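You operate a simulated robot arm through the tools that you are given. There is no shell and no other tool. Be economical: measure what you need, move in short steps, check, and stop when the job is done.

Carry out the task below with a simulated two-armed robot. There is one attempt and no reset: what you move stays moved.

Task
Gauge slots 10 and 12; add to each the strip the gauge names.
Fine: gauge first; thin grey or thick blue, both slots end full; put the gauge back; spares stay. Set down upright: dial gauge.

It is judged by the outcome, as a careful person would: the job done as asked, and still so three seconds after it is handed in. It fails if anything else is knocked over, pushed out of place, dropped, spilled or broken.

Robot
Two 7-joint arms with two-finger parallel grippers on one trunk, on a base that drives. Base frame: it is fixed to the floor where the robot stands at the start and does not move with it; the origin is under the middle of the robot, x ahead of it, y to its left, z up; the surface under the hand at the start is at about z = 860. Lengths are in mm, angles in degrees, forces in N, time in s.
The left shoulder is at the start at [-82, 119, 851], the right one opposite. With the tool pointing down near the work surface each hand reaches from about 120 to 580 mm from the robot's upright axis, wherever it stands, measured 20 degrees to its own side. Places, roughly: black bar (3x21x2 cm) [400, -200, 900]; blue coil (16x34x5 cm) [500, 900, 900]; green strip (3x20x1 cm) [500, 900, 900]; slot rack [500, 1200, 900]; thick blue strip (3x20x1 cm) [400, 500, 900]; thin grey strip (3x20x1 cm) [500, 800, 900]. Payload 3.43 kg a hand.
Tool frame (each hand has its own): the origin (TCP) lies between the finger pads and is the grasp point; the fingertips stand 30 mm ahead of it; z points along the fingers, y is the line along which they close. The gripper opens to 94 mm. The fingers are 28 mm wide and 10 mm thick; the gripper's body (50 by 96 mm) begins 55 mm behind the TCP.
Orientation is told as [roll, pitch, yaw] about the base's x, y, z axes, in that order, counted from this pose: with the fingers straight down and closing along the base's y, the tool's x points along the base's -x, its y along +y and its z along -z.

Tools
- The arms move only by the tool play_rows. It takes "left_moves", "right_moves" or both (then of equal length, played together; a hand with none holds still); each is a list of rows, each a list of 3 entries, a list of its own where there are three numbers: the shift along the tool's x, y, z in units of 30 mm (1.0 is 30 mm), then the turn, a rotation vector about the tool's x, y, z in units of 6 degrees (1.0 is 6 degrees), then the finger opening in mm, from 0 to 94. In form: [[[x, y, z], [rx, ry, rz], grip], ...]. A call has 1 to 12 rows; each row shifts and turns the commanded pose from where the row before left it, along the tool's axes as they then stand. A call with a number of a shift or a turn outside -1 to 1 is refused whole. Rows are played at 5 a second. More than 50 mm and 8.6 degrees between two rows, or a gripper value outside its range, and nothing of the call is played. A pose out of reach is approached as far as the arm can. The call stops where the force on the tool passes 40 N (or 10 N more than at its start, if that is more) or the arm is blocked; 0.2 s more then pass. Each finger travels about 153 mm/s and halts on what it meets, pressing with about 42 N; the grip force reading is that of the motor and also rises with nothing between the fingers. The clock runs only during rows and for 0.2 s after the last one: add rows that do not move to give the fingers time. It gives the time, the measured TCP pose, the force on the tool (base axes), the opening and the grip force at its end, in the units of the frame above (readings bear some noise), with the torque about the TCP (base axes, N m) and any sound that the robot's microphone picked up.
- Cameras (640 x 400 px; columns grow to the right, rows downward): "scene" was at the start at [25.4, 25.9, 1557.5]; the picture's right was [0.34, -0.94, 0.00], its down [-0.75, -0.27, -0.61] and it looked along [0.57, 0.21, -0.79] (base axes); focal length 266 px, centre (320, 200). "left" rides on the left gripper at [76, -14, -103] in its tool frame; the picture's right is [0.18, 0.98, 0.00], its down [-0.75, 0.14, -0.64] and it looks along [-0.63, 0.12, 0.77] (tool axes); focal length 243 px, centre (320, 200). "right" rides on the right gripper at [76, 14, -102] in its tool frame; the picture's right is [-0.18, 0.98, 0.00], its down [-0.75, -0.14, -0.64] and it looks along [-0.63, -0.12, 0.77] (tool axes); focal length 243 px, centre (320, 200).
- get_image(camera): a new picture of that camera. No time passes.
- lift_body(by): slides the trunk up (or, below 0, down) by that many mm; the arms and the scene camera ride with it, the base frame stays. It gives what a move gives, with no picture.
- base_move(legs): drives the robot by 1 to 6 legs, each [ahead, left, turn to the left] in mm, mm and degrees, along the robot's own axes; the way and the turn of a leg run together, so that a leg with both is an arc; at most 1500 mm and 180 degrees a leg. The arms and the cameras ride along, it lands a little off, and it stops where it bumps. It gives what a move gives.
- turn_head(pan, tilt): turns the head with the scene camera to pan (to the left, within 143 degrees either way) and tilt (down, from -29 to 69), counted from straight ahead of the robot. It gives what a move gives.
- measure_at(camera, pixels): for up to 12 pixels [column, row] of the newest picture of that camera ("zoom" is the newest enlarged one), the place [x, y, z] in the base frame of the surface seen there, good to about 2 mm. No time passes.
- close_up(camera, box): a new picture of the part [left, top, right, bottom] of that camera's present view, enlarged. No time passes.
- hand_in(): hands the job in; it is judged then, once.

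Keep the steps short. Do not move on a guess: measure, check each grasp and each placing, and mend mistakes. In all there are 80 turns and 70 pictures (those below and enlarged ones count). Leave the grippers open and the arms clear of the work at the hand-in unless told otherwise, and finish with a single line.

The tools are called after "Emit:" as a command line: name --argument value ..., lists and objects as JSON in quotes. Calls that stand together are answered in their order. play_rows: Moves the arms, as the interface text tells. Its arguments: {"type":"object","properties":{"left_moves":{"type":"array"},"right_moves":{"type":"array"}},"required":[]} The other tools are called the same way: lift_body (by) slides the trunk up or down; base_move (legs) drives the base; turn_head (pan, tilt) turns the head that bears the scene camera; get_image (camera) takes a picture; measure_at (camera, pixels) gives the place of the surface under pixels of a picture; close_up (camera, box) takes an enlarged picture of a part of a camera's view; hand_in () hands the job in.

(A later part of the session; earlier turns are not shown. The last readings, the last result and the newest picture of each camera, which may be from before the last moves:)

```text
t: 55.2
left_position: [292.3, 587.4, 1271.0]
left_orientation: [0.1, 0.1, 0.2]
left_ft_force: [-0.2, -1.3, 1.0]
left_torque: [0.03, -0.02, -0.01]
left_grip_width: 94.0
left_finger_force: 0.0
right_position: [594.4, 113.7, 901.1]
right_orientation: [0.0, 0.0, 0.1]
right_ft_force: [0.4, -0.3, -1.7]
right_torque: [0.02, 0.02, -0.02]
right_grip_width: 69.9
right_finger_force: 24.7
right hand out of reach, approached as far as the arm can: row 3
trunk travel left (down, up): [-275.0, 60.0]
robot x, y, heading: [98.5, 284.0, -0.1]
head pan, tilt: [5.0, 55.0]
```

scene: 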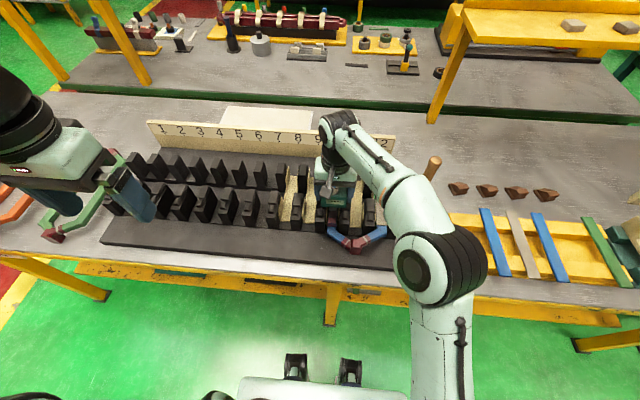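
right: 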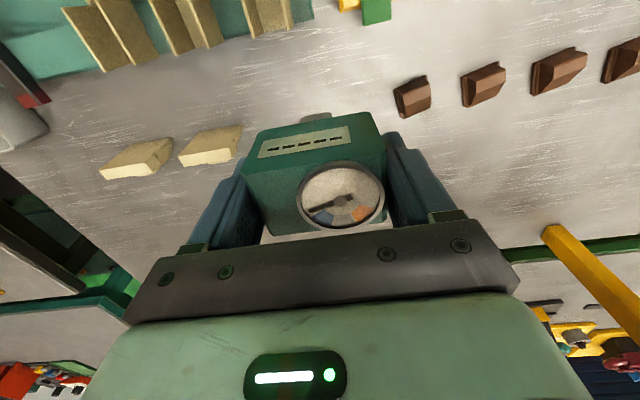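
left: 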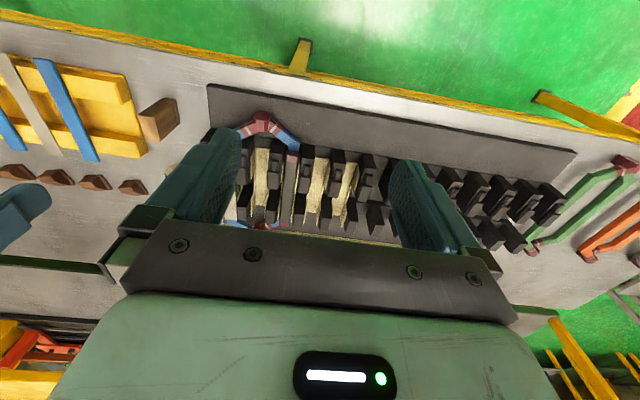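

It's 6 mm short in x. I'll correct and lower in small steps to contact.

Emit:
play_rows --right_moves '[[[-0.2, 0.09, 0], [0, 0, 0], 0], [[0, 0, 0], [0, 0, 0], 0], [[0, 0, 0.06], [0, 0, 0], 0], [[0, 0, 0.05], [0, 0, 0], 0], [[0, 0, 0.04], [0, 0, 0], 0], [[0, 0, 0.03], [0, 0, 0], 0], [[0, 0, 0], [0, 0, 0], 0]]'

```text
t: 56.8
left_position: [293.2, 587.0, 1270.8]
left_orientation: [0.1, 0.0, 0.1]
left_ft_force: [0.4, 0.5, -1.0]
left_torque: [-0.02, 0.07, 0.02]
left_grip_width: 93.8
left_finger_force: 0.0
right_position: [599.2, 117.2, 896.5]
right_orientation: [0.0, 0.0, 0.1]
right_ft_force: [0.4, 0.7, -1.8]
right_torque: [0.04, -0.01, 0.01]
right_grip_width: 70.0
right_finger_force: 24.9
trunk travel left (down, up): [-275.0, 60.0]
robot x, y, heading: [93.7, 282.3, 0.3]
head pan, tilt: [5.0, 55.0]
```

Position is now (599.2,117.2) and still no contact; I'll keep lowering in 1 mm steps.

Emit:
play_rows --right_moves '[[[0, 0, 0.035], [0, 0, 0], 0], [[0, 0, 0.035], [0, 0, 0], 0], [[0, 0, 0.03], [0, 0, 0], 0], [[0, 0, 0], [0, 0, 0], 0]]'

Emit:
get_image --camera "right"

```text
t: 57.8
left_position: [291.7, 587.3, 1271.1]
left_orientation: [0.1, -0.2, 0.3]
left_ft_force: [0.1, 0.8, 0.2]
left_torque: [-0.02, -0.02, -0.01]
left_grip_width: 93.8
left_finger_force: 0.0
right_position: [599.4, 116.8, 894.7]
right_orientation: [0.0, -0.3, 0.1]
right_ft_force: [8.6, 0.2, 18.1]
right_torque: [0.0, 0.16, 0.0]
right_grip_width: 70.4
right_finger_force: 24.7
trunk travel left (down, up): [-275.0, 60.0]
robot x, y, heading: [97.4, 277.5, -0.1]
head pan, tilt: [5.0, 55.0]
```

```text
37 pictures are left
```

right: 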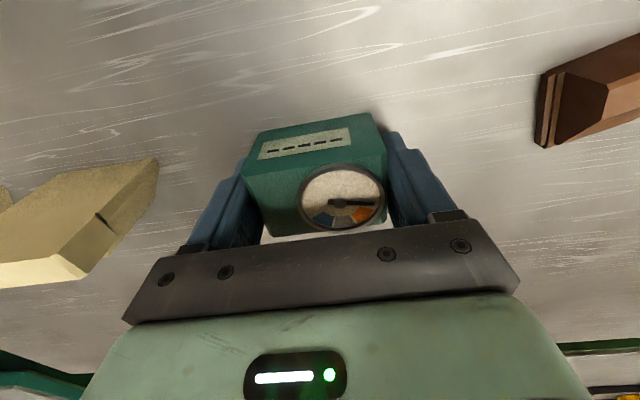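

It's on the bench (about 18 N, plunger fully in). I'll relieve slightly, open, and rise straight up.

Emit:
play_rows --right_moves '[[[0, 0, -0.02], [0, 0, 0], 0], [[0, 0, 0], [0, 0, 0], 94], [[0, 0, 0], [0, 0, 0], 94], [[0, 0, -0.5], [0, 0, 0], 94], [[0, 0, -1], [0, 0, 0], 94], [[0, 0, -1], [0, 0, 0], 94], [[0, 0, -1], [0, 0, 0], 94], [[0.3, 0, -1], [0, 0, 0], 94], [[1, 0, -1], [0, 0, 0], 94], [[1, 0, -0.5], [0, 0, 0], 94]]'

Emit:
turn_head --pan -2 --tilt 50

Emit:
get_image --camera "scene"

Emit:
close_up --camera "right" --box '[160, 40, 480, 240]'

```text
t: 60.0
left_position: [291.0, 586.7, 1270.2]
left_orientation: [0.1, -0.1, 0.2]
left_ft_force: [0.3, 0.4, -0.3]
left_torque: [0.02, 0.0, 0.01]
left_grip_width: 94.1
left_finger_force: 0.0
right_position: [530.2, 117.2, 1074.2]
right_orientation: [0.0, 0.0, 0.2]
right_ft_force: [0.2, 0.4, 0.4]
right_torque: [-0.03, -0.02, 0.0]
right_grip_width: 94.1
right_finger_force: 0.1
trunk travel left (down, up): [-275.0, 60.0]
robot x, y, heading: [97.3, 282.7, 0.1]
head pan, tilt: [5.0, 55.0]
```

```text
t: 60.6
left_position: [292.2, 587.0, 1270.9]
left_orientation: [0.0, 0.0, 0.3]
left_ft_force: [0.3, -0.4, -0.8]
left_torque: [0.02, 0.02, -0.02]
left_grip_width: 93.7
left_finger_force: 0.2
right_position: [532.2, 117.7, 1073.1]
right_orientation: [0.0, 0.0, 0.1]
right_ft_force: [0.0, 0.8, 0.1]
right_torque: [0.02, -0.02, -0.01]
right_grip_width: 94.0
right_finger_force: 0.1
trunk travel left (down, up): [-275.0, 60.0]
robot x, y, heading: [96.2, 281.4, 0.3]
head pan, tilt: [-2.0, 50.0]
```

```text
36 pictures are left
```

scene: 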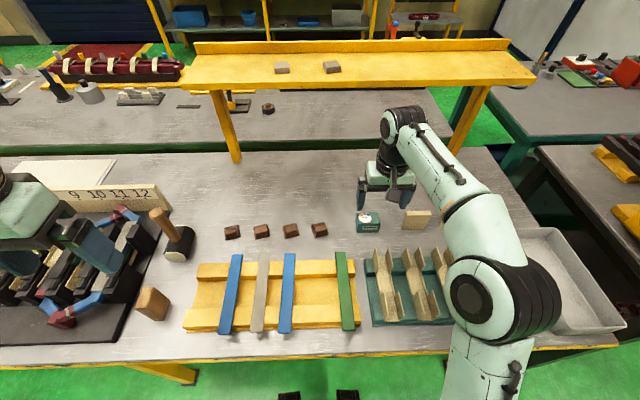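

```text
2.00 times, centred on (320, 140) of right
```

zoom: 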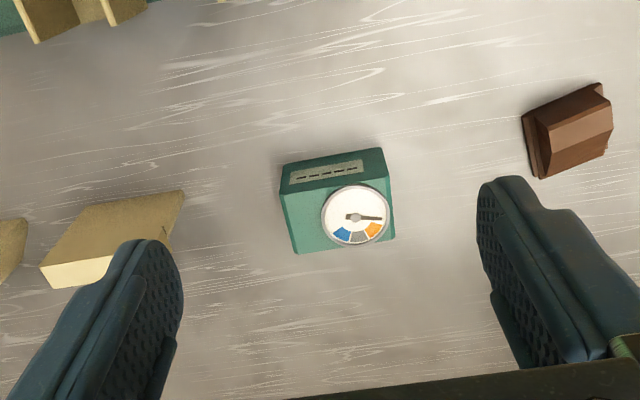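

The gauge is back, upright, at its place. Now I'll enlarge the strips on the yellow tray and measure them.

Emit:
close_up --camera "scene" --box '[180, 235, 372, 355]'

Emit:
measure_at --camera "zoom" --pixels '[[187, 70], [150, 180], [135, 325], [275, 60], [265, 180], [255, 325], [362, 65], [360, 180], [355, 325], [310, 180], [215, 180], [540, 60]]'

```text
3.33 times, centred on (276, 295) of scene
```

zoom: 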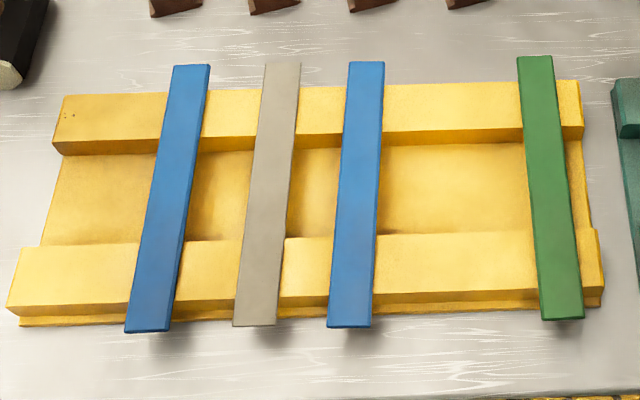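

```text
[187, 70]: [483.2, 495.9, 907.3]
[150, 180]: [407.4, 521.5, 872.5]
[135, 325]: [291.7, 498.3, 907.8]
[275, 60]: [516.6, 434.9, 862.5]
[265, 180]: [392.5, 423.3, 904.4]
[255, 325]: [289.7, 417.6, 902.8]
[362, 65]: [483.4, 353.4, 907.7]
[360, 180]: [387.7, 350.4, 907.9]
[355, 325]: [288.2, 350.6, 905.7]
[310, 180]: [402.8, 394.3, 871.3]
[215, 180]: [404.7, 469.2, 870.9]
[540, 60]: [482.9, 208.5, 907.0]
```

Tops: blue ≈907.7, grey ≈904; tray recess floor ≈871 between the rails. I'll measure strip centres and edges along the length, and rail edges.

Emit:
measure_at --camera "zoom" --pixels '[[160, 190], [187, 190], [178, 75], [204, 75], [130, 322], [167, 322], [250, 190], [288, 190], [266, 75], [297, 75], [238, 318], [272, 318]]'

Emit:
measure_at --camera "zoom" --pixels '[[230, 132], [230, 145], [230, 250], [230, 240], [230, 100], [320, 110], [210, 260], [282, 66], [255, 323], [188, 67], [148, 328], [190, 150]]'

```text
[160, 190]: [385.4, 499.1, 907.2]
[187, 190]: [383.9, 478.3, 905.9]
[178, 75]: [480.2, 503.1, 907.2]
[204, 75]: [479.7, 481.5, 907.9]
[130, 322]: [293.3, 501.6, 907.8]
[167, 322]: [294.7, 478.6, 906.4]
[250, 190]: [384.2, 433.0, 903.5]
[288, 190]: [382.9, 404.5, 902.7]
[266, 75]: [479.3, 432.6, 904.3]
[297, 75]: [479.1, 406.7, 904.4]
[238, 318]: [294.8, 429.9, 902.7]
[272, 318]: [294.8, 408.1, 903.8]
```

```text
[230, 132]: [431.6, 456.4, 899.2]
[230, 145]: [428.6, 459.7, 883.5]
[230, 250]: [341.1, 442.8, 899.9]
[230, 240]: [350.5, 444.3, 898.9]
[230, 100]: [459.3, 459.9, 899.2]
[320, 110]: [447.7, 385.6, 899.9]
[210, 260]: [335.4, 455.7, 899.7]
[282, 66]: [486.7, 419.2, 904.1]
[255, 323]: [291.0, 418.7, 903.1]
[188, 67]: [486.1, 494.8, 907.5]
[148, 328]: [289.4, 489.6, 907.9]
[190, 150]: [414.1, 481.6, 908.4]
```

Blue A centre is (388, 491), grey (388, 419.5), recess between rails x 350–430, strips square to x. I'll shift the base 150 mm left so each hand can take one strip: left the blue, right the grey.

Emit:
base_move --legs '[[0, 150, 0]]'

```text
t: 62.6
left_position: [290.9, 736.4, 1270.7]
left_orientation: [0.0, -0.1, 0.2]
left_ft_force: [-0.4, -0.3, -0.3]
left_torque: [-0.03, -0.01, 0.02]
left_grip_width: 94.0
left_finger_force: 0.0
right_position: [531.2, 265.7, 1073.6]
right_orientation: [0.1, -0.1, 0.1]
right_ft_force: [-1.0, 0.2, -0.4]
right_torque: [0.0, -0.01, -0.03]
right_grip_width: 94.0
right_finger_force: 0.0
trunk travel left (down, up): [-275.0, 60.0]
robot x, y, heading: [97.0, 432.5, 0.1]
head pan, tilt: [-2.0, 50.0]
```

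Left hand: 10 rows to above blue A at (389,491,990), opening to 60 mm.

Emit:
play_rows --left_moves '[[[-0.33, -0.82, 0.935], [0, 0, 0], 60], [[-0.33, -0.82, 0.935], [0, 0, 0], 60], [[-0.33, -0.82, 0.935], [0, 0, 0], 60], [[-0.33, -0.82, 0.935], [0, 0, 0], 60], [[-0.33, -0.82, 0.935], [0, 0, 0], 60], [[-0.33, -0.82, 0.935], [0, 0, 0], 60], [[-0.33, -0.82, 0.935], [0, 0, 0], 60], [[-0.33, -0.82, 0.935], [0, 0, 0], 60], [[-0.33, -0.82, 0.935], [0, 0, 0], 60], [[-0.3, -0.8, 0.935], [0, 0, 0], 60], [[0, 0, 0], [0, 0, 0], 60]]'

Emit:
get_image --camera "left"

```text
t: 65.0
left_position: [391.5, 490.9, 989.7]
left_orientation: [0.1, -0.1, 0.2]
left_ft_force: [0.3, 0.3, 0.2]
left_torque: [-0.02, -0.01, 0.0]
left_grip_width: 60.0
left_finger_force: 0.1
right_position: [531.4, 265.9, 1073.9]
right_orientation: [0.0, -0.1, 0.2]
right_ft_force: [-0.3, -0.2, 0.1]
right_torque: [-0.02, 0.0, 0.05]
right_grip_width: 94.2
right_finger_force: 0.0
trunk travel left (down, up): [-275.0, 60.0]
robot x, y, heading: [95.0, 429.2, 0.5]
head pan, tilt: [-2.0, 50.0]
```

```text
33 pictures are left
```

left: 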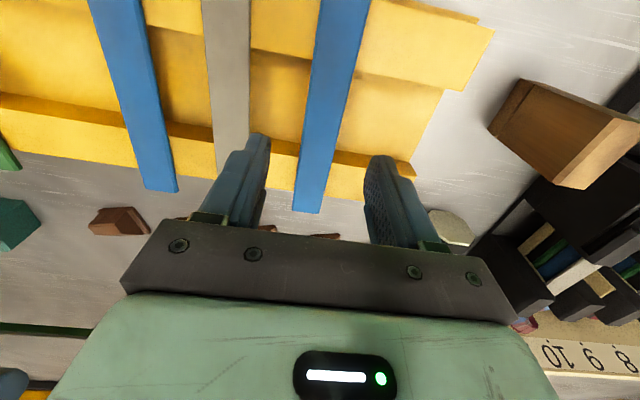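

Blue A lies between the left fingers. I'll descend to z≈926.5 (tips about 3 mm under the strip) and close.

Emit:
play_rows --left_moves '[[[0.06, 0, 0.7], [0, 0, 0], 60], [[0, 0, 0.7], [0, 0, 0], 60], [[0, 0, 0.5], [0, 0, 0], 60], [[0, 0, 0.2], [0, 0, 0], 60], [[0, 0, 0], [0, 0, 0], 60], [[0, 0, 0], [0, 0, 0], 0], [[0, 0, 0], [0, 0, 0], 0], [[0, 0, 0], [0, 0, 0], 0]]'

Emit:
get_image --camera "left"

```text
t: 66.8
left_position: [389.0, 490.2, 926.0]
left_orientation: [0.0, 0.0, 0.2]
left_ft_force: [-0.5, 0.4, 0.1]
left_torque: [0.02, 0.0, 0.0]
left_grip_width: 29.6
left_finger_force: 19.5
right_position: [532.3, 265.8, 1072.7]
right_orientation: [0.0, 0.0, 0.2]
right_ft_force: [-0.2, -0.4, -0.3]
right_torque: [0.0, -0.01, -0.04]
right_grip_width: 93.7
right_finger_force: 0.1
trunk travel left (down, up): [-275.0, 60.0]
robot x, y, heading: [98.5, 430.6, 0.3]
head pan, tilt: [-2.0, 50.0]
```

```text
32 pictures are left
```

left: 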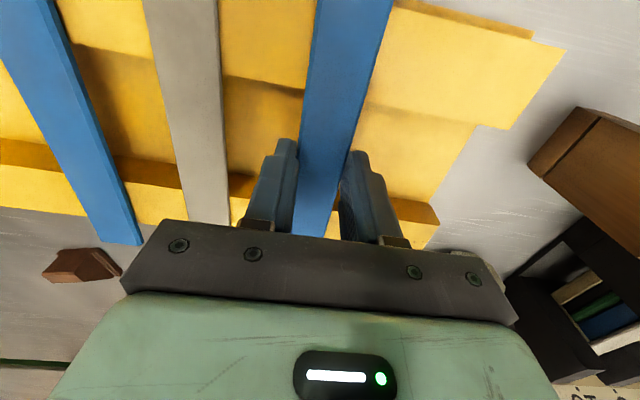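

Gripped at 29.6 mm. I'll lift slowly, then raise 170 mm and move 200 mm left to clear space for the right hand.

Emit:
play_rows --left_moves '[[[0, 0, -0.2], [0, 0, 0], 0], [[0, 0, -0.4], [0, 0, 0], 0], [[0, 0, -0.8], [0, 0, 0], 0], [[0, 0, -0.9], [0, 0, 0], 0], [[0, 0, -0.9], [0, 0, 0], 0], [[0, 0, -0.9], [0, 0, 0], 0], [[0, 0.5, -0.9], [0, 0, 0], 0], [[0, 0.9, -0.7], [0, 0, 0], 0], [[0, 1, 0], [0, 0, 0], 0], [[0, 1, 0], [0, 0, 0], 0], [[0, 1, 0], [0, 0, 0], 0], [[0, 1, 0], [0, 0, 0], 0]]'

Emit:
get_image --camera "scene"

```text
t: 69.4
left_position: [386.2, 653.4, 1097.1]
left_orientation: [0.0, -0.1, 0.2]
left_ft_force: [-0.4, -0.2, -0.5]
left_torque: [0.02, 0.03, 0.02]
left_grip_width: 29.5
left_finger_force: 20.0
right_position: [531.4, 266.3, 1072.5]
right_orientation: [-0.1, 0.0, 0.2]
right_ft_force: [0.4, -0.6, -0.1]
right_torque: [-0.01, -0.02, 0.0]
right_grip_width: 93.9
right_finger_force: 0.0
trunk travel left (down, up): [-275.0, 60.0]
robot x, y, heading: [97.8, 429.6, 0.1]
head pan, tilt: [-2.0, 50.0]
```

```text
31 pictures are left
```

scene: 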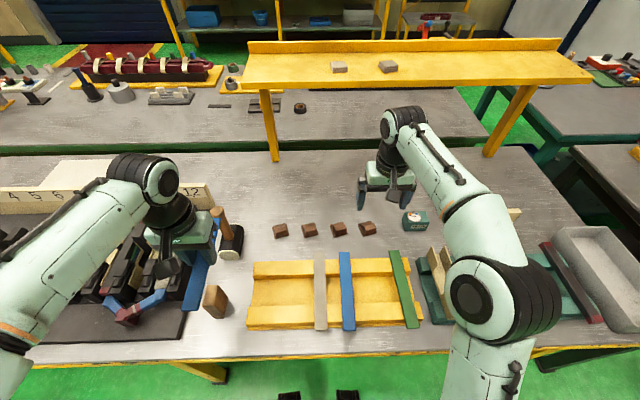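

Blue strip held. Now the right hand goes above the grey strip at (389,419.5,990).

Emit:
play_rows --right_moves '[[[0.79, 0.85, 0.46], [0, 0, 0], 60], [[0.79, 0.85, 0.46], [0, 0, 0], 60], [[0.79, 0.85, 0.46], [0, 0, 0], 60], [[0.79, 0.85, 0.46], [0, 0, 0], 60], [[0.79, 0.85, 0.46], [0, 0, 0], 60], [[0.79, 0.85, 0.46], [0, 0, 0], 60], [[0, 0, 0], [0, 0, 0], 60]]'

Emit:
get_image --camera "right"

```text
t: 71.0
left_position: [386.9, 653.1, 1097.1]
left_orientation: [0.1, 0.0, 0.2]
left_ft_force: [-0.2, -0.2, -0.6]
left_torque: [-0.04, 0.01, 0.01]
left_grip_width: 29.3
left_finger_force: 19.8
right_position: [388.0, 415.1, 990.6]
right_orientation: [0.0, 0.0, 0.3]
right_ft_force: [0.0, 0.2, -1.1]
right_torque: [-0.02, 0.0, -0.04]
right_grip_width: 60.1
right_finger_force: 0.0
trunk travel left (down, up): [-275.0, 60.0]
robot x, y, heading: [97.0, 428.9, -0.0]
head pan, tilt: [-2.0, 50.0]
```

```text
30 pictures are left
```

right: 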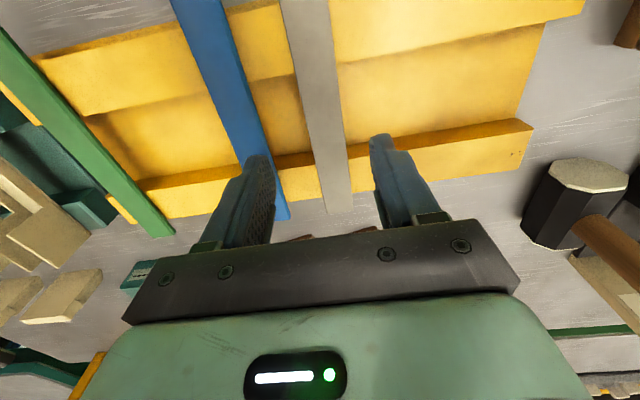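

It's 4 mm right of centre; I'll correct while descending to z≈926 and close.

Emit:
play_rows --right_moves '[[[0, 0.14, 0.5], [0, 0, 0], 60], [[0, 0, 0.8], [0, 0, 0], 60], [[0, 0, 0.6], [0, 0, 0], 60], [[0, 0, 0.25], [0, 0, 0], 60], [[0, 0, 0], [0, 0, 0], 60], [[0, 0, 0], [0, 0, 0], 0], [[0, 0, 0], [0, 0, 0], 0], [[0, 0, 0], [0, 0, 0], 0]]'

Emit:
get_image --camera "right"

```text
t: 72.8
left_position: [386.5, 653.0, 1096.9]
left_orientation: [0.1, 0.0, 0.2]
left_ft_force: [0.9, -0.1, -0.6]
left_torque: [0.04, 0.03, -0.01]
left_grip_width: 29.1
left_finger_force: 20.0
right_position: [389.0, 422.9, 924.7]
right_orientation: [0.0, -0.1, 0.2]
right_ft_force: [0.8, 0.7, 0.1]
right_torque: [0.0, 0.05, 0.02]
right_grip_width: 29.2
right_finger_force: 20.2
trunk travel left (down, up): [-275.0, 60.0]
robot x, y, heading: [94.9, 428.8, 0.2]
head pan, tilt: [-2.0, 50.0]
```

```text
29 pictures are left
```

right: 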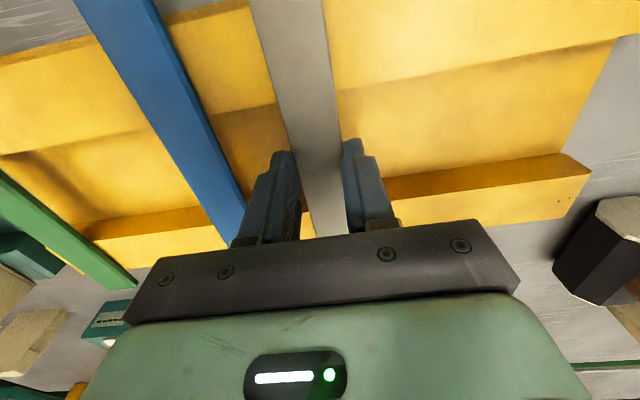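

Grey strip gripped at 29.2 mm. I'll lift it slowly to z≈1095.

Emit:
play_rows --right_moves '[[[0, 0, -0.2], [0, 0, 0], 0], [[0, 0, -0.4], [0, 0, 0], 0], [[0, 0, -0.8], [0, 0, 0], 0], [[0, 0, -0.9], [0, 0, 0], 0], [[0, 0, -0.9], [0, 0, 0], 0], [[0, 0, -0.9], [0, 0, 0], 0], [[0, 0, -0.9], [0, 0, 0], 0], [[0, -0.5, -0.7], [0, 0, 0], 0], [[0, -1, 0], [0, 0, 0], 0]]'

Emit:
get_image --camera "scene"

```text
t: 74.8
left_position: [386.0, 652.3, 1097.4]
left_orientation: [0.1, -0.1, 0.2]
left_ft_force: [0.4, 0.9, -0.6]
left_torque: [0.03, 0.03, 0.0]
left_grip_width: 29.5
left_finger_force: 20.5
right_position: [387.7, 376.6, 1096.2]
right_orientation: [0.0, 0.0, 0.2]
right_ft_force: [0.3, -0.6, -1.6]
right_torque: [0.01, 0.02, 0.01]
right_grip_width: 29.1
right_finger_force: 19.9
trunk travel left (down, up): [-275.0, 60.0]
robot x, y, heading: [96.9, 429.1, 0.1]
head pan, tilt: [-2.0, 50.0]
```

```text
28 pictures are left
```

scene: 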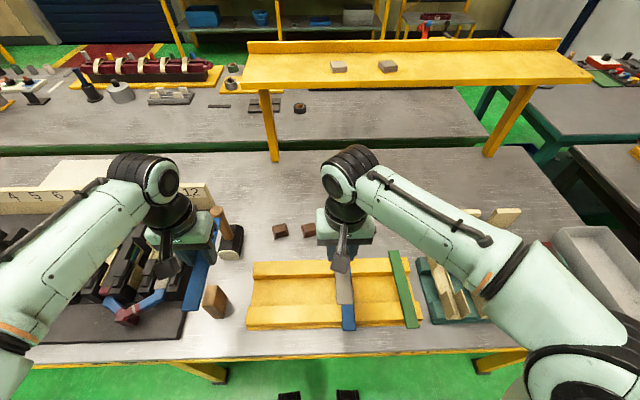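

Both strips are held. I'll back up 97 mm and drive left 440 mm to about y=870, between the two slots.

Emit:
base_move --legs '[[-97, 0, 0], [0, 441, 0]]'

Emit:
turn_head --pan 5 --tilt 58

Emit:
get_image --camera "scene"

Emit:
close_up --camera "left" --box '[0, 0, 420, 250]'

```text
t: 79.9
left_position: [289.7, 1088.3, 1097.8]
left_orientation: [0.1, -0.1, -0.1]
left_ft_force: [-0.3, -0.4, -0.6]
left_torque: [0.01, 0.05, 0.03]
left_grip_width: 29.4
left_finger_force: 20.1
right_position: [289.4, 813.5, 1096.6]
right_orientation: [0.0, 0.0, -0.1]
right_ft_force: [0.3, 0.3, -0.9]
right_torque: [0.01, -0.01, -0.01]
right_grip_width: 28.8
right_finger_force: 19.7
trunk travel left (down, up): [-275.0, 60.0]
robot x, y, heading: [-3.0, 865.9, -0.1]
head pan, tilt: [-2.0, 50.0]
```

```text
t: 80.6
left_position: [288.6, 1090.2, 1098.0]
left_orientation: [0.1, 0.0, -0.1]
left_ft_force: [-0.3, 1.0, -0.7]
left_torque: [-0.03, -0.02, -0.01]
left_grip_width: 29.1
left_finger_force: 20.3
right_position: [289.7, 814.8, 1096.3]
right_orientation: [0.0, 0.0, -0.1]
right_ft_force: [-0.9, -0.1, -0.8]
right_torque: [-0.01, 0.0, -0.03]
right_grip_width: 28.9
right_finger_force: 20.0
trunk travel left (down, up): [-275.0, 60.0]
robot x, y, heading: [-3.5, 868.5, -0.3]
head pan, tilt: [5.0, 58.0]
```

```text
27 pictures are left
```

scene: 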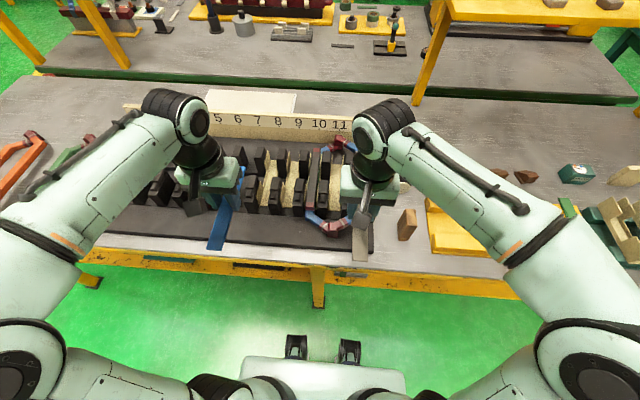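

```text
1.52 times, centred on (210, 125) of left
```

zoom: 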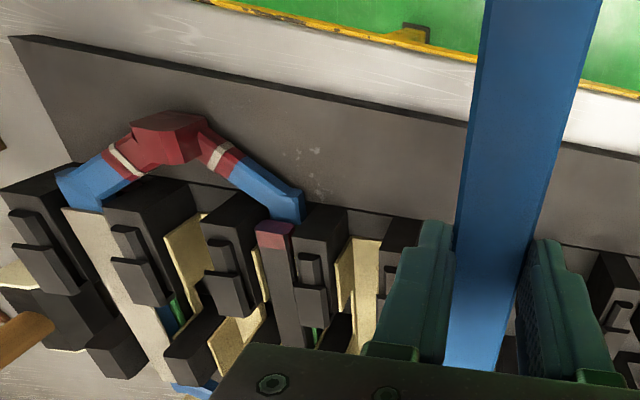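

Both strips are still held. I'll enlarge the gap between the front and back teeth at slot 10 to check for obstacles, and measure there.

Emit:
close_up --camera "scene" --box '[280, 140, 360, 240]'

Emit:
measure_at --camera "scene" --pixels '[[311, 205], [315, 180], [318, 155]]'

```text
4.00 times, centred on (320, 190) of scene
```

zoom: 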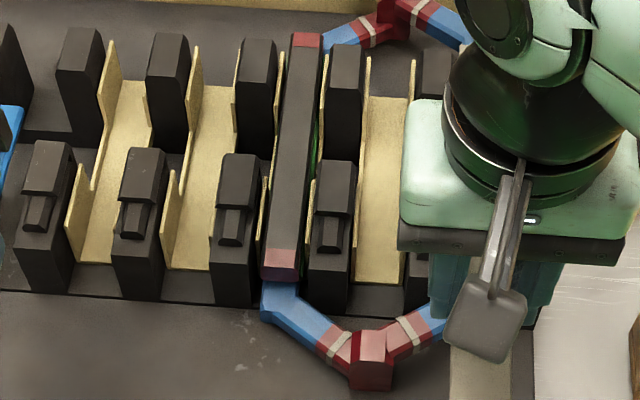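

```text
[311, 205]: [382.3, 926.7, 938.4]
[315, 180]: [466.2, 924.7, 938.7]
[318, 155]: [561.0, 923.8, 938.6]
```

The liner walls dip in the gap, so fingers fit there. I'll measure bar edges, bar ends, and tooth faces bordering the gap.

Emit:
measure_at --camera "zoom" --pixels '[[266, 255], [296, 255], [281, 130], [312, 130], [294, 40], [319, 40], [280, 278], [307, 34], [339, 168], [240, 158], [346, 120], [302, 165]]'

Emit:
measure_at --camera "zoom" --pixels '[[345, 142], [337, 155], [256, 142], [290, 160], [274, 160], [306, 160], [173, 165], [188, 165], [90, 170], [262, 150], [323, 120], [318, 150]]'

```text
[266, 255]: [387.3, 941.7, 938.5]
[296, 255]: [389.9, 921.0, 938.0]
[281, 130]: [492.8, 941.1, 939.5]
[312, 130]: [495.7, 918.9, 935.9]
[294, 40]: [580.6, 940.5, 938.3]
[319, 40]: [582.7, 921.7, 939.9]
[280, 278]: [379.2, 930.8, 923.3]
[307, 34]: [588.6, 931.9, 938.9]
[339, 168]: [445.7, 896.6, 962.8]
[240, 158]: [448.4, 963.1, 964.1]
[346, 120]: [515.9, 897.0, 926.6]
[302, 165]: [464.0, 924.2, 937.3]
```

```text
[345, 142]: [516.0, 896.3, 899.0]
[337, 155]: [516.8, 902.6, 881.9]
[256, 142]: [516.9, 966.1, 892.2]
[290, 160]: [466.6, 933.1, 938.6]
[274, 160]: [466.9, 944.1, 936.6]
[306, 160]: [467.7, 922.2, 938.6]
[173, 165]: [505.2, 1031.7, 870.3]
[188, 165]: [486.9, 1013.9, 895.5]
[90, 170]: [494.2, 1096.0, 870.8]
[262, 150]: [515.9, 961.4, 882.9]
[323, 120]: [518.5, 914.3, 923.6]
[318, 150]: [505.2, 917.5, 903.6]
```

Bar centre y=931.4, x 380–590; gap between tooth rows x 455–516. I'll move the left hand over (485, 931.5), z≈1026, strip bottom about 35 mm above the teeth.

Emit:
play_rows --left_moves '[[[-0.82, -0.66, 0.3], [0, 0, 0], 0], [[-0.82, -0.66, 0.3], [0, 0, 0], 0], [[-0.82, -0.66, 0.3], [0, 0, 0], 0], [[-0.82, -0.66, 0.3], [0, 0, 0], 0], [[-0.82, -0.66, 0.3], [0, 0, 0], 0], [[-0.82, -0.66, 0.3], [0, 0, 0], 0], [[-0.82, -0.66, 0.3], [0, 0, 0], 0], [[-0.81, -0.67, 0.3], [0, 0, 0], 0], [[0, 0, 0], [0, 0, 0], 0]]'

Emit:
get_image --camera "left"

Emit:
close_up --camera "scene" --box '[260, 120, 380, 260]'

```text
t: 82.6
left_position: [484.8, 926.3, 1024.4]
left_orientation: [0.0, -0.2, -0.1]
left_ft_force: [-0.4, 1.1, -1.5]
left_torque: [0.0, -0.02, 0.0]
left_grip_width: 29.2
left_finger_force: 19.8
right_position: [289.4, 813.6, 1097.1]
right_orientation: [0.0, 0.0, -0.1]
right_ft_force: [0.2, -0.3, -0.1]
right_torque: [0.01, -0.01, -0.01]
right_grip_width: 29.1
right_finger_force: 19.7
trunk travel left (down, up): [-275.0, 60.0]
robot x, y, heading: [-3.8, 867.8, -0.2]
head pan, tilt: [5.0, 58.0]
```

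```text
24 pictures are left
```

left: 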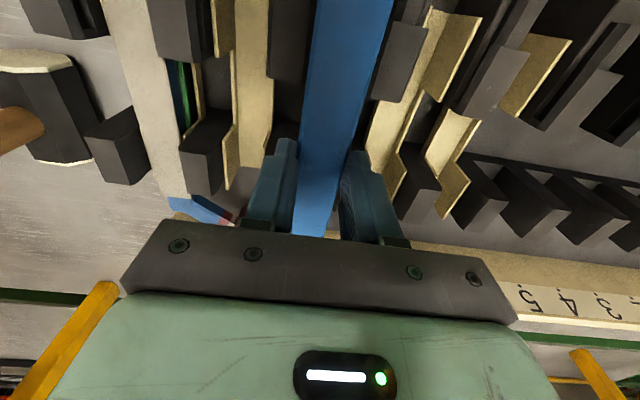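

```text
2.86 times, centred on (320, 190) of scene
```

zoom: 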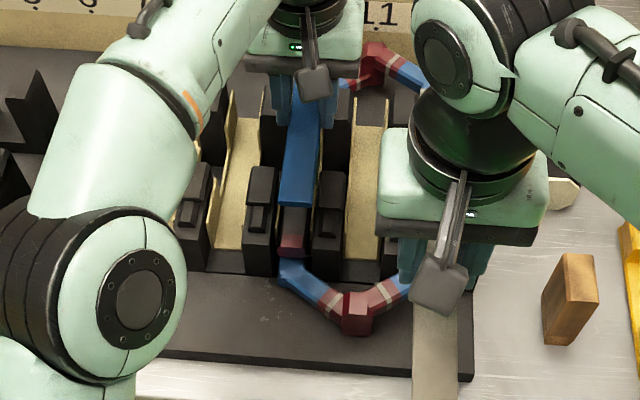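

The hand reads y=926.3, about 5 mm off. I'll measure the strip itself versus bar and teeth.

Emit:
measure_at --camera "zoom" --pixels '[[284, 195], [315, 195], [300, 202], [290, 130], [318, 130], [284, 245], [301, 245], [292, 225]]'

```text
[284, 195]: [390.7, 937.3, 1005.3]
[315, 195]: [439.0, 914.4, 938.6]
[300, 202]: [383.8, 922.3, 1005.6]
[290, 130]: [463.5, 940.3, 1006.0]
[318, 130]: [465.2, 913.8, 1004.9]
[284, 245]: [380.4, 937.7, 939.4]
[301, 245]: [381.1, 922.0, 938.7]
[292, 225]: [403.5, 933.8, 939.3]
```

Strip centre is y≈926.7, and needs 931.8. I'll shift +5 mm and descend to just above the tooth tops, then check.

Emit:
play_rows --left_moves '[[[-0.05, 0.17, 0], [0, 0, 0], 0], [[0, 0, 0.5], [0, 0, 0], 0], [[0, 0, 0.4], [0, 0, 0], 0], [[0, 0, 0], [0, 0, 0], 0]]'

Emit:
close_up --camera "scene" --box '[280, 140, 360, 240]'

Emit:
get_image --camera "left"

```text
t: 83.6
left_position: [488.3, 934.6, 997.9]
left_orientation: [0.1, -0.1, -0.1]
left_ft_force: [-1.1, 0.7, -0.4]
left_torque: [-0.02, 0.01, 0.0]
left_grip_width: 29.2
left_finger_force: 20.2
right_position: [289.7, 813.6, 1096.6]
right_orientation: [0.0, 0.1, -0.2]
right_ft_force: [0.4, 0.0, -0.2]
right_torque: [0.03, 0.03, -0.02]
right_grip_width: 29.1
right_finger_force: 19.9
trunk travel left (down, up): [-275.0, 60.0]
robot x, y, heading: [-4.1, 868.2, -0.2]
head pan, tilt: [5.0, 58.0]
```

```text
4.00 times, centred on (320, 190) of scene
```

zoom: 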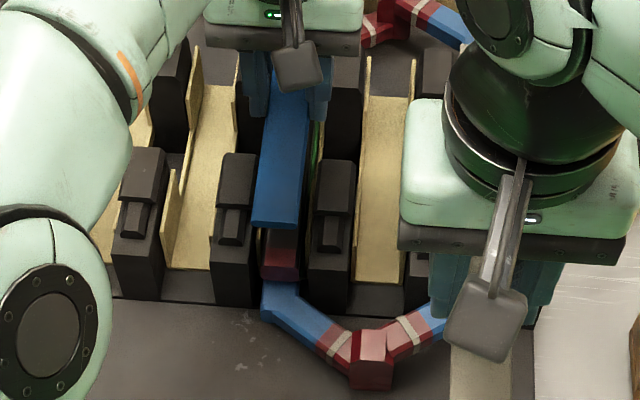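

```text
21 pictures are left
```

left: 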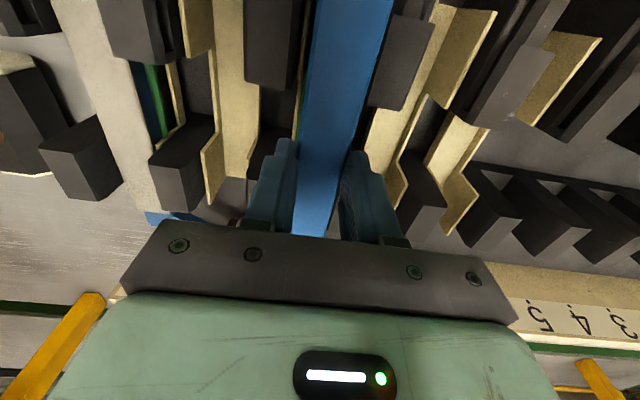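

Emit:
measure_at --camera "zoom" --pixels '[[256, 210], [293, 210], [266, 150], [304, 150], [274, 100], [304, 100], [274, 222], [238, 158], [336, 168], [264, 265], [297, 265]]'

```text
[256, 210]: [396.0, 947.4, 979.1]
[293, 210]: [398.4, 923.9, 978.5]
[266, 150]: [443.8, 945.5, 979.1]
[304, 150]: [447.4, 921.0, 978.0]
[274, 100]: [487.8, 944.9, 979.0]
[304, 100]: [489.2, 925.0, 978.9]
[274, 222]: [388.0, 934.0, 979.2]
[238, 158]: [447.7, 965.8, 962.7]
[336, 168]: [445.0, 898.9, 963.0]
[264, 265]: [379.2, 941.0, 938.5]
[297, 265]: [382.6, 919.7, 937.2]
```

Strip centre is y≈934, slot centre ≈932. I'll shift −2 mm and descend 27 mm into the slot, bottom about 4 mm above the bar.

Emit:
play_rows --left_moves '[[[0.07, -0.07, 0], [0, 0, 0], 0], [[0, 0, 0.2], [0, 0, 0], 0], [[0, 0, 0.2], [0, 0, 0], 0], [[0, 0, 0.2], [0, 0, 0], 0], [[0, 0, 0.2], [0, 0, 0], 0], [[0, 0, 0.1], [0, 0, 0], 0], [[0, 0, 0], [0, 0, 0], 0]]'

Emit:
close_up --camera "scene" --box '[280, 140, 360, 240]'

Emit:
measure_at --camera "zoom" --pixels '[[262, 230], [278, 200], [296, 220], [290, 130], [278, 245], [280, 265]]'

```text
t: 85.2
left_position: [486.4, 932.5, 972.1]
left_orientation: [0.1, 0.0, -0.1]
left_ft_force: [-0.1, 0.6, -1.2]
left_torque: [0.0, 0.02, -0.01]
left_grip_width: 29.3
left_finger_force: 20.6
right_position: [290.1, 814.5, 1096.9]
right_orientation: [-0.1, 0.0, -0.2]
right_ft_force: [0.0, -0.4, 0.1]
right_torque: [0.0, 0.0, -0.01]
right_grip_width: 29.1
right_finger_force: 20.6
trunk travel left (down, up): [-275.0, 60.0]
robot x, y, heading: [-4.9, 869.4, -0.4]
head pan, tilt: [5.0, 58.0]
```

```text
4.00 times, centred on (320, 190) of scene
```

zoom: 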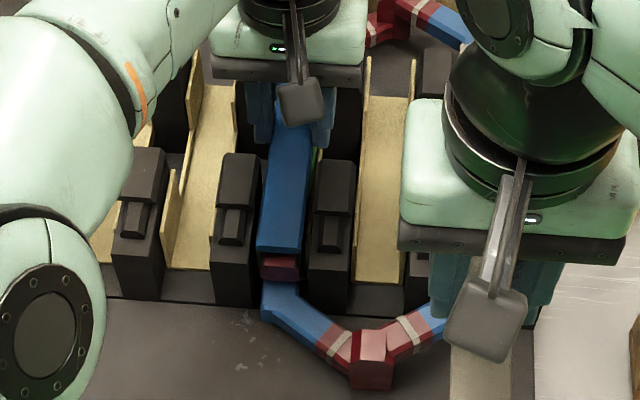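

```text
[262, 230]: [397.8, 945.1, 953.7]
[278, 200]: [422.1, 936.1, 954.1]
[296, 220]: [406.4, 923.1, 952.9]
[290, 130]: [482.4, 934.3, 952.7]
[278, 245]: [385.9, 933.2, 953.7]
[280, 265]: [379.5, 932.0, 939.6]
```

The strip is inside the slot with no contact force, about 6 mm above the bar. I'll lower 4 mm more in small steps.

Emit:
play_rows --left_moves '[[[0, 0, 0.05], [0, 0, 0], 0], [[0, 0, 0.05], [0, 0, 0], 0], [[0, 0, 0.04], [0, 0, 0], 0], [[0, 0, 0], [0, 0, 0], 0]]'

```text
t: 86.2
left_position: [485.7, 932.7, 967.9]
left_orientation: [0.1, -0.1, -0.2]
left_ft_force: [-0.7, -1.3, 0.0]
left_torque: [0.01, 0.02, -0.03]
left_grip_width: 29.1
left_finger_force: 19.8
right_position: [291.5, 813.4, 1097.2]
right_orientation: [0.0, 0.0, -0.2]
right_ft_force: [0.3, -0.4, -1.2]
right_torque: [-0.02, 0.03, -0.02]
right_grip_width: 28.9
right_finger_force: 19.8
trunk travel left (down, up): [-275.0, 60.0]
robot x, y, heading: [1.3, 869.4, -0.0]
head pan, tilt: [5.0, 58.0]
```

No contact yet, about 2 mm remains. I'll open slightly to 40 mm, let it drop, and rise straight up.

Emit:
play_rows --left_moves '[[[0, 0, 0], [0, 0, 0], 40], [[0, 0, 0], [0, 0, 0], 40], [[0, 0, 0], [0, 0, 0], 40], [[0, 0, -0.3], [0, 0, 0], 40], [[0, 0, -0.7], [0, 0, 0], 40], [[0, 0, -0.9], [0, 0, 0], 40], [[0, 0, -0.9], [0, 0, 0], 40], [[0, 0, -0.9], [0, 0, 0], 40], [[0, 0.9, -0.9], [0, 0, 0], 40], [[0.5, 1, 0], [0, 0, 0], 40], [[0.5, 1, 0], [0, 0, 0], 40], [[0.5, 1, 0], [0, 0, 0], 40]]'

Emit:
close_up --camera "scene" --box '[280, 140, 360, 240]'

Emit:
measure_at --camera "zoom" --pixels '[[266, 230], [278, 200], [294, 220], [290, 130], [278, 245], [300, 60], [305, 100]]'

```text
t: 88.8
left_position: [478.0, 974.5, 1097.2]
left_orientation: [0.0, 0.2, -0.2]
left_ft_force: [0.3, -0.2, -0.3]
left_torque: [0.0, -0.01, 0.02]
left_grip_width: 40.2
left_finger_force: 0.1
left hand out of reach, approached as far as the arm can: row 9, 10, 11, 12
right_position: [289.6, 813.8, 1097.5]
right_orientation: [-0.1, 0.0, -0.1]
right_ft_force: [0.4, -0.3, -0.8]
right_torque: [-0.01, -0.04, 0.01]
right_grip_width: 29.0
right_finger_force: 19.8
trunk travel left (down, up): [-275.0, 60.0]
robot x, y, heading: [0.5, 867.8, 0.1]
head pan, tilt: [5.0, 58.0]
```

```text
4.00 times, centred on (320, 190) of scene
```

zoom: 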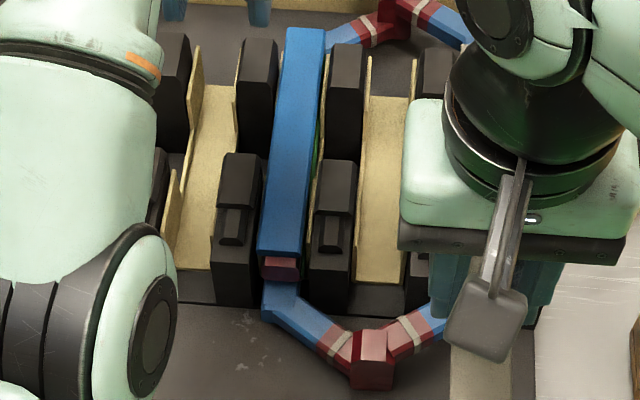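

```text
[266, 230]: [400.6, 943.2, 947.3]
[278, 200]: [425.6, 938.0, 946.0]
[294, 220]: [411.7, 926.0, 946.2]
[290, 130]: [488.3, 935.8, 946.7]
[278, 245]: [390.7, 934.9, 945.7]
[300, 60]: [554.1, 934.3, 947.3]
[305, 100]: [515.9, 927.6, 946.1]
```

Blue strip lies flat in slot 10, top z≈946.5 along its length. Now I'll pull the left hand back out of the way and view slot 12 with the right camera.

Emit:
play_rows --left_moves '[[[0.8, 1, -0.2], [0, 0, 0], 60], [[0.8, 1, -0.2], [0, 0, 0], 60], [[0.8, 1, -0.2], [0, 0, 0], 60], [[0.8, 1, -0.2], [0, 0, 0], 60], [[0.8, 1, -0.2], [0, 0, 0], 60], [[0.8, 1, -0.2], [0, 0, 0], 60]]'

Emit:
get_image --camera "right"

```text
t: 90.2
left_position: [355.1, 1146.9, 1144.0]
left_orientation: [-0.1, -0.1, -0.2]
left_ft_force: [-0.2, -0.1, 0.7]
left_torque: [0.0, -0.02, 0.01]
left_grip_width: 60.1
left_finger_force: 0.0
left hand out of reach, approached as far as the arm can: row 1
right_position: [289.3, 814.7, 1095.8]
right_orientation: [0.1, 0.0, -0.1]
right_ft_force: [-1.2, 0.1, 0.5]
right_torque: [-0.01, -0.01, -0.03]
right_grip_width: 29.0
right_finger_force: 20.2
trunk travel left (down, up): [-275.0, 60.0]
robot x, y, heading: [-3.8, 866.2, -0.2]
head pan, tilt: [5.0, 58.0]
```

```text
18 pictures are left
```

right: 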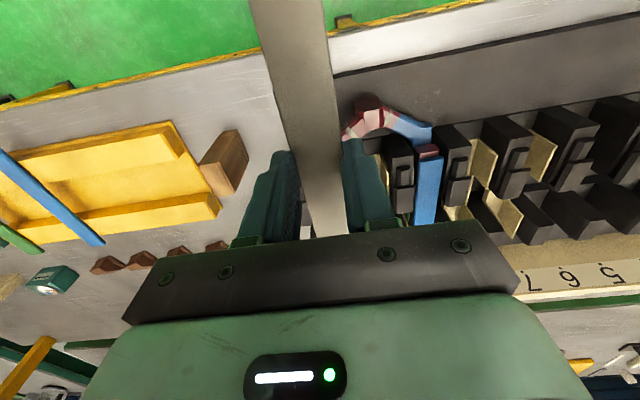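

Slot 12 is hidden behind the strip. I'll move the right hand over slot 12 at about (484,803,1026), then measure.

Emit:
play_rows --right_moves '[[[-0.81, -0.05, 0.1], [0, 0, 0], 0], [[-0.81, -0.05, 0.3], [0, 0, 0], 0], [[-0.81, -0.05, 0.3], [0, 0, 0], 0], [[-0.81, -0.05, 0.3], [0, 0, 0], 0], [[-0.81, -0.05, 0.3], [0, 0, 0], 0], [[-0.81, -0.05, 0.3], [0, 0, 0], 0], [[-0.81, -0.05, 0.3], [0, 0, 0], 0], [[-0.81, -0.05, 0.4], [0, 0, 0], 0], [[0, 0, 0], [0, 0, 0], 0]]'

Emit:
close_up --camera "scene" --box '[310, 130, 400, 250]'

```text
t: 92.2
left_position: [355.0, 1146.1, 1143.6]
left_orientation: [0.2, -0.1, 0.0]
left_ft_force: [0.5, -0.1, -0.5]
left_torque: [0.0, 0.01, -0.05]
left_grip_width: 60.1
left_finger_force: 0.0
right_position: [482.8, 801.2, 1027.7]
right_orientation: [0.0, -0.1, -0.1]
right_ft_force: [0.0, -0.1, 0.2]
right_torque: [0.02, 0.01, 0.03]
right_grip_width: 29.0
right_finger_force: 20.3
trunk travel left (down, up): [-275.0, 60.0]
robot x, y, heading: [0.3, 864.5, -0.4]
head pan, tilt: [5.0, 58.0]
```

```text
3.33 times, centred on (355, 190) of scene
```

zoom: 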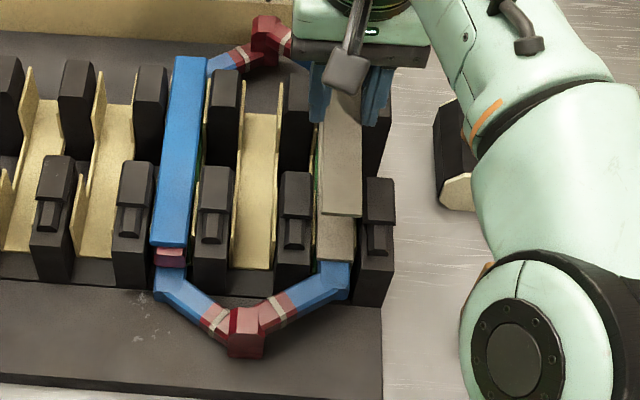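

I can see the held strip (near end at row 213) and the existing slot‑12 top below it. I'll measure both and the adjoining teeth.

Emit:
measure_at --camera "zoom" --pixels '[[324, 195], [358, 195], [342, 210], [328, 140], [360, 140], [320, 245], [352, 245], [335, 258], [297, 185], [380, 190], [318, 255], [352, 230]]'

```text
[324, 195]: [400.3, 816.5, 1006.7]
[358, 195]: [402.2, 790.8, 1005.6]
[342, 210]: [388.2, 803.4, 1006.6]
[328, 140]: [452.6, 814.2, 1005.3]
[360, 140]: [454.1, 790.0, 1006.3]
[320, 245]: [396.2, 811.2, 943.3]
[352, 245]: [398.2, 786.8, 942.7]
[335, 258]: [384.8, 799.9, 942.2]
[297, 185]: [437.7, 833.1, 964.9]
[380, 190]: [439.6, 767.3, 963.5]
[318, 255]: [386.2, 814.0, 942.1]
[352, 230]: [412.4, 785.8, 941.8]
```

Held strip centre y≈803, slot centre ≈800.2. I'll shift −2.8 mm in y and descend to just above tooth tops, then check.

Emit:
play_rows --right_moves '[[[0.05, -0.095, 0], [0, 0, 0], 0], [[0, 0, 0.5], [0, 0, 0], 0], [[0, 0, 0.5], [0, 0, 0], 0], [[0, 0, 0], [0, 0, 0], 0]]'

Emit:
close_up --camera "scene" --box '[310, 130, 400, 250]'

Emit:
measure_at --camera "zoom" --pixels '[[321, 210], [353, 210], [327, 150], [358, 150], [340, 228], [320, 252], [350, 252], [297, 185], [380, 190]]'

```text
t: 93.2
left_position: [354.2, 1146.7, 1142.5]
left_orientation: [0.1, -0.1, -0.1]
left_ft_force: [-0.3, 0.1, 0.2]
left_torque: [0.0, 0.02, 0.03]
left_grip_width: 59.8
left_finger_force: 0.1
right_position: [482.5, 797.7, 997.7]
right_orientation: [-0.2, -0.1, -0.2]
right_ft_force: [0.0, 0.4, -1.1]
right_torque: [-0.03, -0.02, 0.01]
right_grip_width: 29.1
right_finger_force: 20.4
trunk travel left (down, up): [-275.0, 60.0]
robot x, y, heading: [-4.1, 871.0, -0.2]
head pan, tilt: [5.0, 58.0]
```

```text
3.33 times, centred on (355, 190) of scene
```

zoom: 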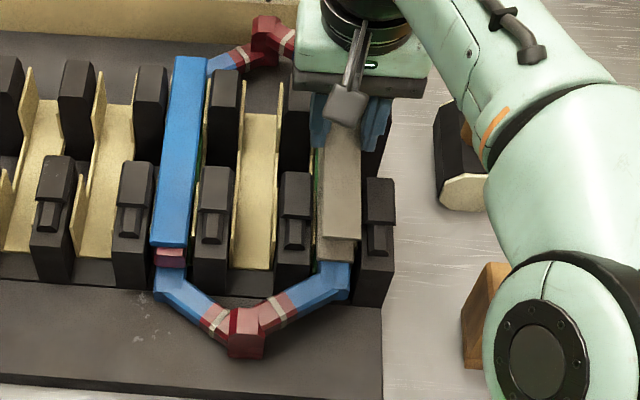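

```text
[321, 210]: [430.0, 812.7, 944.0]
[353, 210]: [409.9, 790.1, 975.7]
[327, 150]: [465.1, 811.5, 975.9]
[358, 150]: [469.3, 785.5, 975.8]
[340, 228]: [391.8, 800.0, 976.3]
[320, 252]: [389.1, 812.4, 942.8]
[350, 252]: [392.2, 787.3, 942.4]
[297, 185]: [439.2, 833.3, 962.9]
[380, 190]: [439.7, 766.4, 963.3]
```

Aligned: strip centre y≈799.5 against slot 800. I'll descend 25 mm in small steps into the slot.

Emit:
play_rows --right_moves '[[[0, 0.01, 0.2], [0, 0, 0], 0], [[0, 0, 0.2], [0, 0, 0], 0], [[0, 0, 0.2], [0, 0, 0], 0], [[0, 0, 0.13], [0, 0, 0], 0], [[0, 0, 0.1], [0, 0, 0], 0], [[0, 0, 0], [0, 0, 0], 0]]'

Emit:
close_up --camera "scene" --box '[310, 130, 400, 250]'

Emit:
measure_at --camera "zoom" --pixels '[[322, 225], [350, 225], [340, 180], [345, 150], [336, 240]]'

```text
t: 94.6
left_position: [356.3, 1145.8, 1143.6]
left_orientation: [0.0, -0.1, -0.1]
left_ft_force: [-1.1, 0.6, -0.1]
left_torque: [-0.05, -0.02, -0.02]
left_grip_width: 59.7
left_finger_force: 0.1
right_position: [482.9, 798.5, 974.0]
right_orientation: [-0.1, 0.0, -0.2]
right_ft_force: [0.0, 1.0, 0.0]
right_torque: [0.01, -0.03, -0.03]
right_grip_width: 29.0
right_finger_force: 19.9
trunk travel left (down, up): [-275.0, 60.0]
robot x, y, heading: [0.4, 870.5, 0.1]
head pan, tilt: [5.0, 58.0]
```

```text
3.33 times, centred on (355, 190) of scene
```

zoom: 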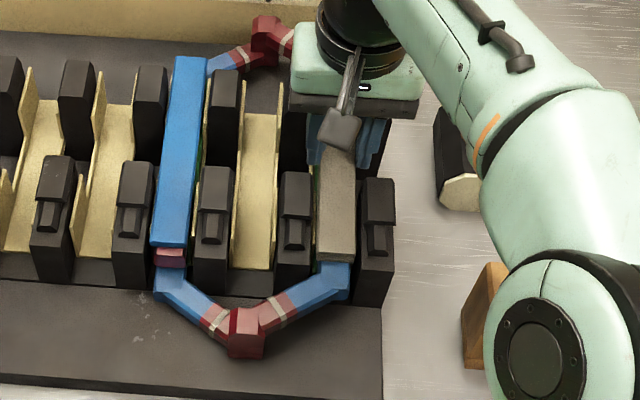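

```text
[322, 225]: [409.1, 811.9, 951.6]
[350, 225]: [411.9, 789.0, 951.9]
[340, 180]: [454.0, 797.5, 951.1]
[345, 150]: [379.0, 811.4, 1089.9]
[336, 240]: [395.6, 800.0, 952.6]
```

In the slot, 5 mm above rest, no contact. I'll lower 1.5 mm, open to 40 mm, rise and withdraw.

Emit:
play_rows --right_moves '[[[0, 0, 0.05], [0, 0, 0], 0], [[0, 0, 0], [0, 0, 0], 40], [[0, 0, 0], [0, 0, 0], 40], [[0, 0, 0], [0, 0, 0], 40], [[0, 0, -0.3], [0, 0, 0], 40], [[0, 0, -0.7], [0, 0, 0], 40], [[0, 0, -0.9], [0, 0, 0], 40], [[0, 0, -0.9], [0, 0, 0], 40], [[0, 0, -0.9], [0, 0, 0], 40], [[1, -0.3, -0.8], [0, 0, 0], 60], [[1, -0.8, -0.3], [0, 0, 0], 90], [[1, -0.8, -0.3], [0, 0, 0], 90]]'

Emit:
play_rows --right_moves '[[[1, -0.8, -0.3], [0, 0, 0], 90], [[1, -0.8, -0.3], [0, 0, 0], 90], [[0.8, -0.9, -0.3], [0, 0, 0], 90]]' --left_moves '[[[0, 0, 0], [0, 0, 0], 90], [[0, 0, 0], [0, 0, 0], 90], [[0, 0, 0], [0, 0, 0], 90]]'

Emit:
close_up --camera "scene" --box '[310, 130, 400, 250]'

Emit:
measure_at --camera "zoom" --pixels '[[322, 225], [350, 225], [340, 180], [345, 150], [336, 240], [355, 95], [345, 120], [175, 200], [190, 80]]'

```text
t: 97.2
left_position: [354.2, 1146.0, 1145.4]
left_orientation: [0.1, -0.1, -0.1]
left_ft_force: [0.2, 0.2, 0.3]
left_torque: [0.0, 0.0, 0.0]
left_grip_width: 59.9
left_finger_force: 0.0
right_position: [388.4, 744.5, 1123.4]
right_orientation: [0.0, 0.0, -0.1]
right_ft_force: [-0.5, 0.1, 0.2]
right_torque: [-0.01, 0.0, -0.01]
right_grip_width: 90.0
right_finger_force: 0.1
trunk travel left (down, up): [-275.0, 60.0]
robot x, y, heading: [-2.6, 868.9, -0.4]
head pan, tilt: [5.0, 58.0]
```

```text
t: 98.0
left_position: [354.6, 1144.1, 1144.1]
left_orientation: [0.0, -0.1, 0.0]
left_ft_force: [-0.3, 0.0, -1.0]
left_torque: [0.0, 0.0, 0.02]
left_grip_width: 89.9
left_finger_force: 0.1
right_position: [304.7, 668.7, 1150.1]
right_orientation: [0.0, -0.1, -0.1]
right_ft_force: [-0.5, 0.1, -0.4]
right_torque: [0.02, -0.03, 0.01]
right_grip_width: 90.1
right_finger_force: 0.1
trunk travel left (down, up): [-275.0, 60.0]
robot x, y, heading: [-2.3, 870.9, -0.2]
head pan, tilt: [5.0, 58.0]
```

```text
3.33 times, centred on (355, 190) of scene
```

zoom: 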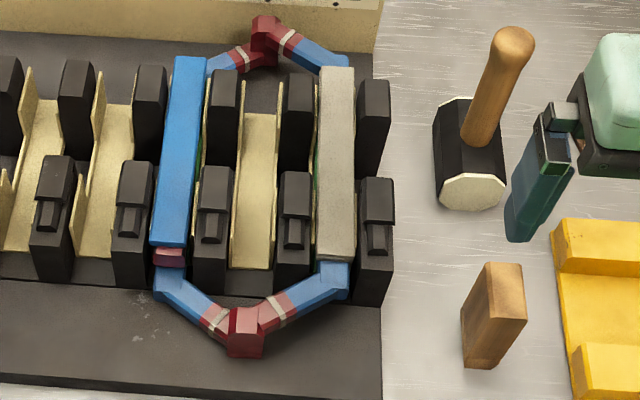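

```text
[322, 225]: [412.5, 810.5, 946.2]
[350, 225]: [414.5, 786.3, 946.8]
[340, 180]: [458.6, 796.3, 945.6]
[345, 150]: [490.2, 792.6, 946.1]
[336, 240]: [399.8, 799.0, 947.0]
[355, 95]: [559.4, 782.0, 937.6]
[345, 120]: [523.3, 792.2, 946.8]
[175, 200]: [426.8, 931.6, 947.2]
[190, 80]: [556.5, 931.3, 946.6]
```

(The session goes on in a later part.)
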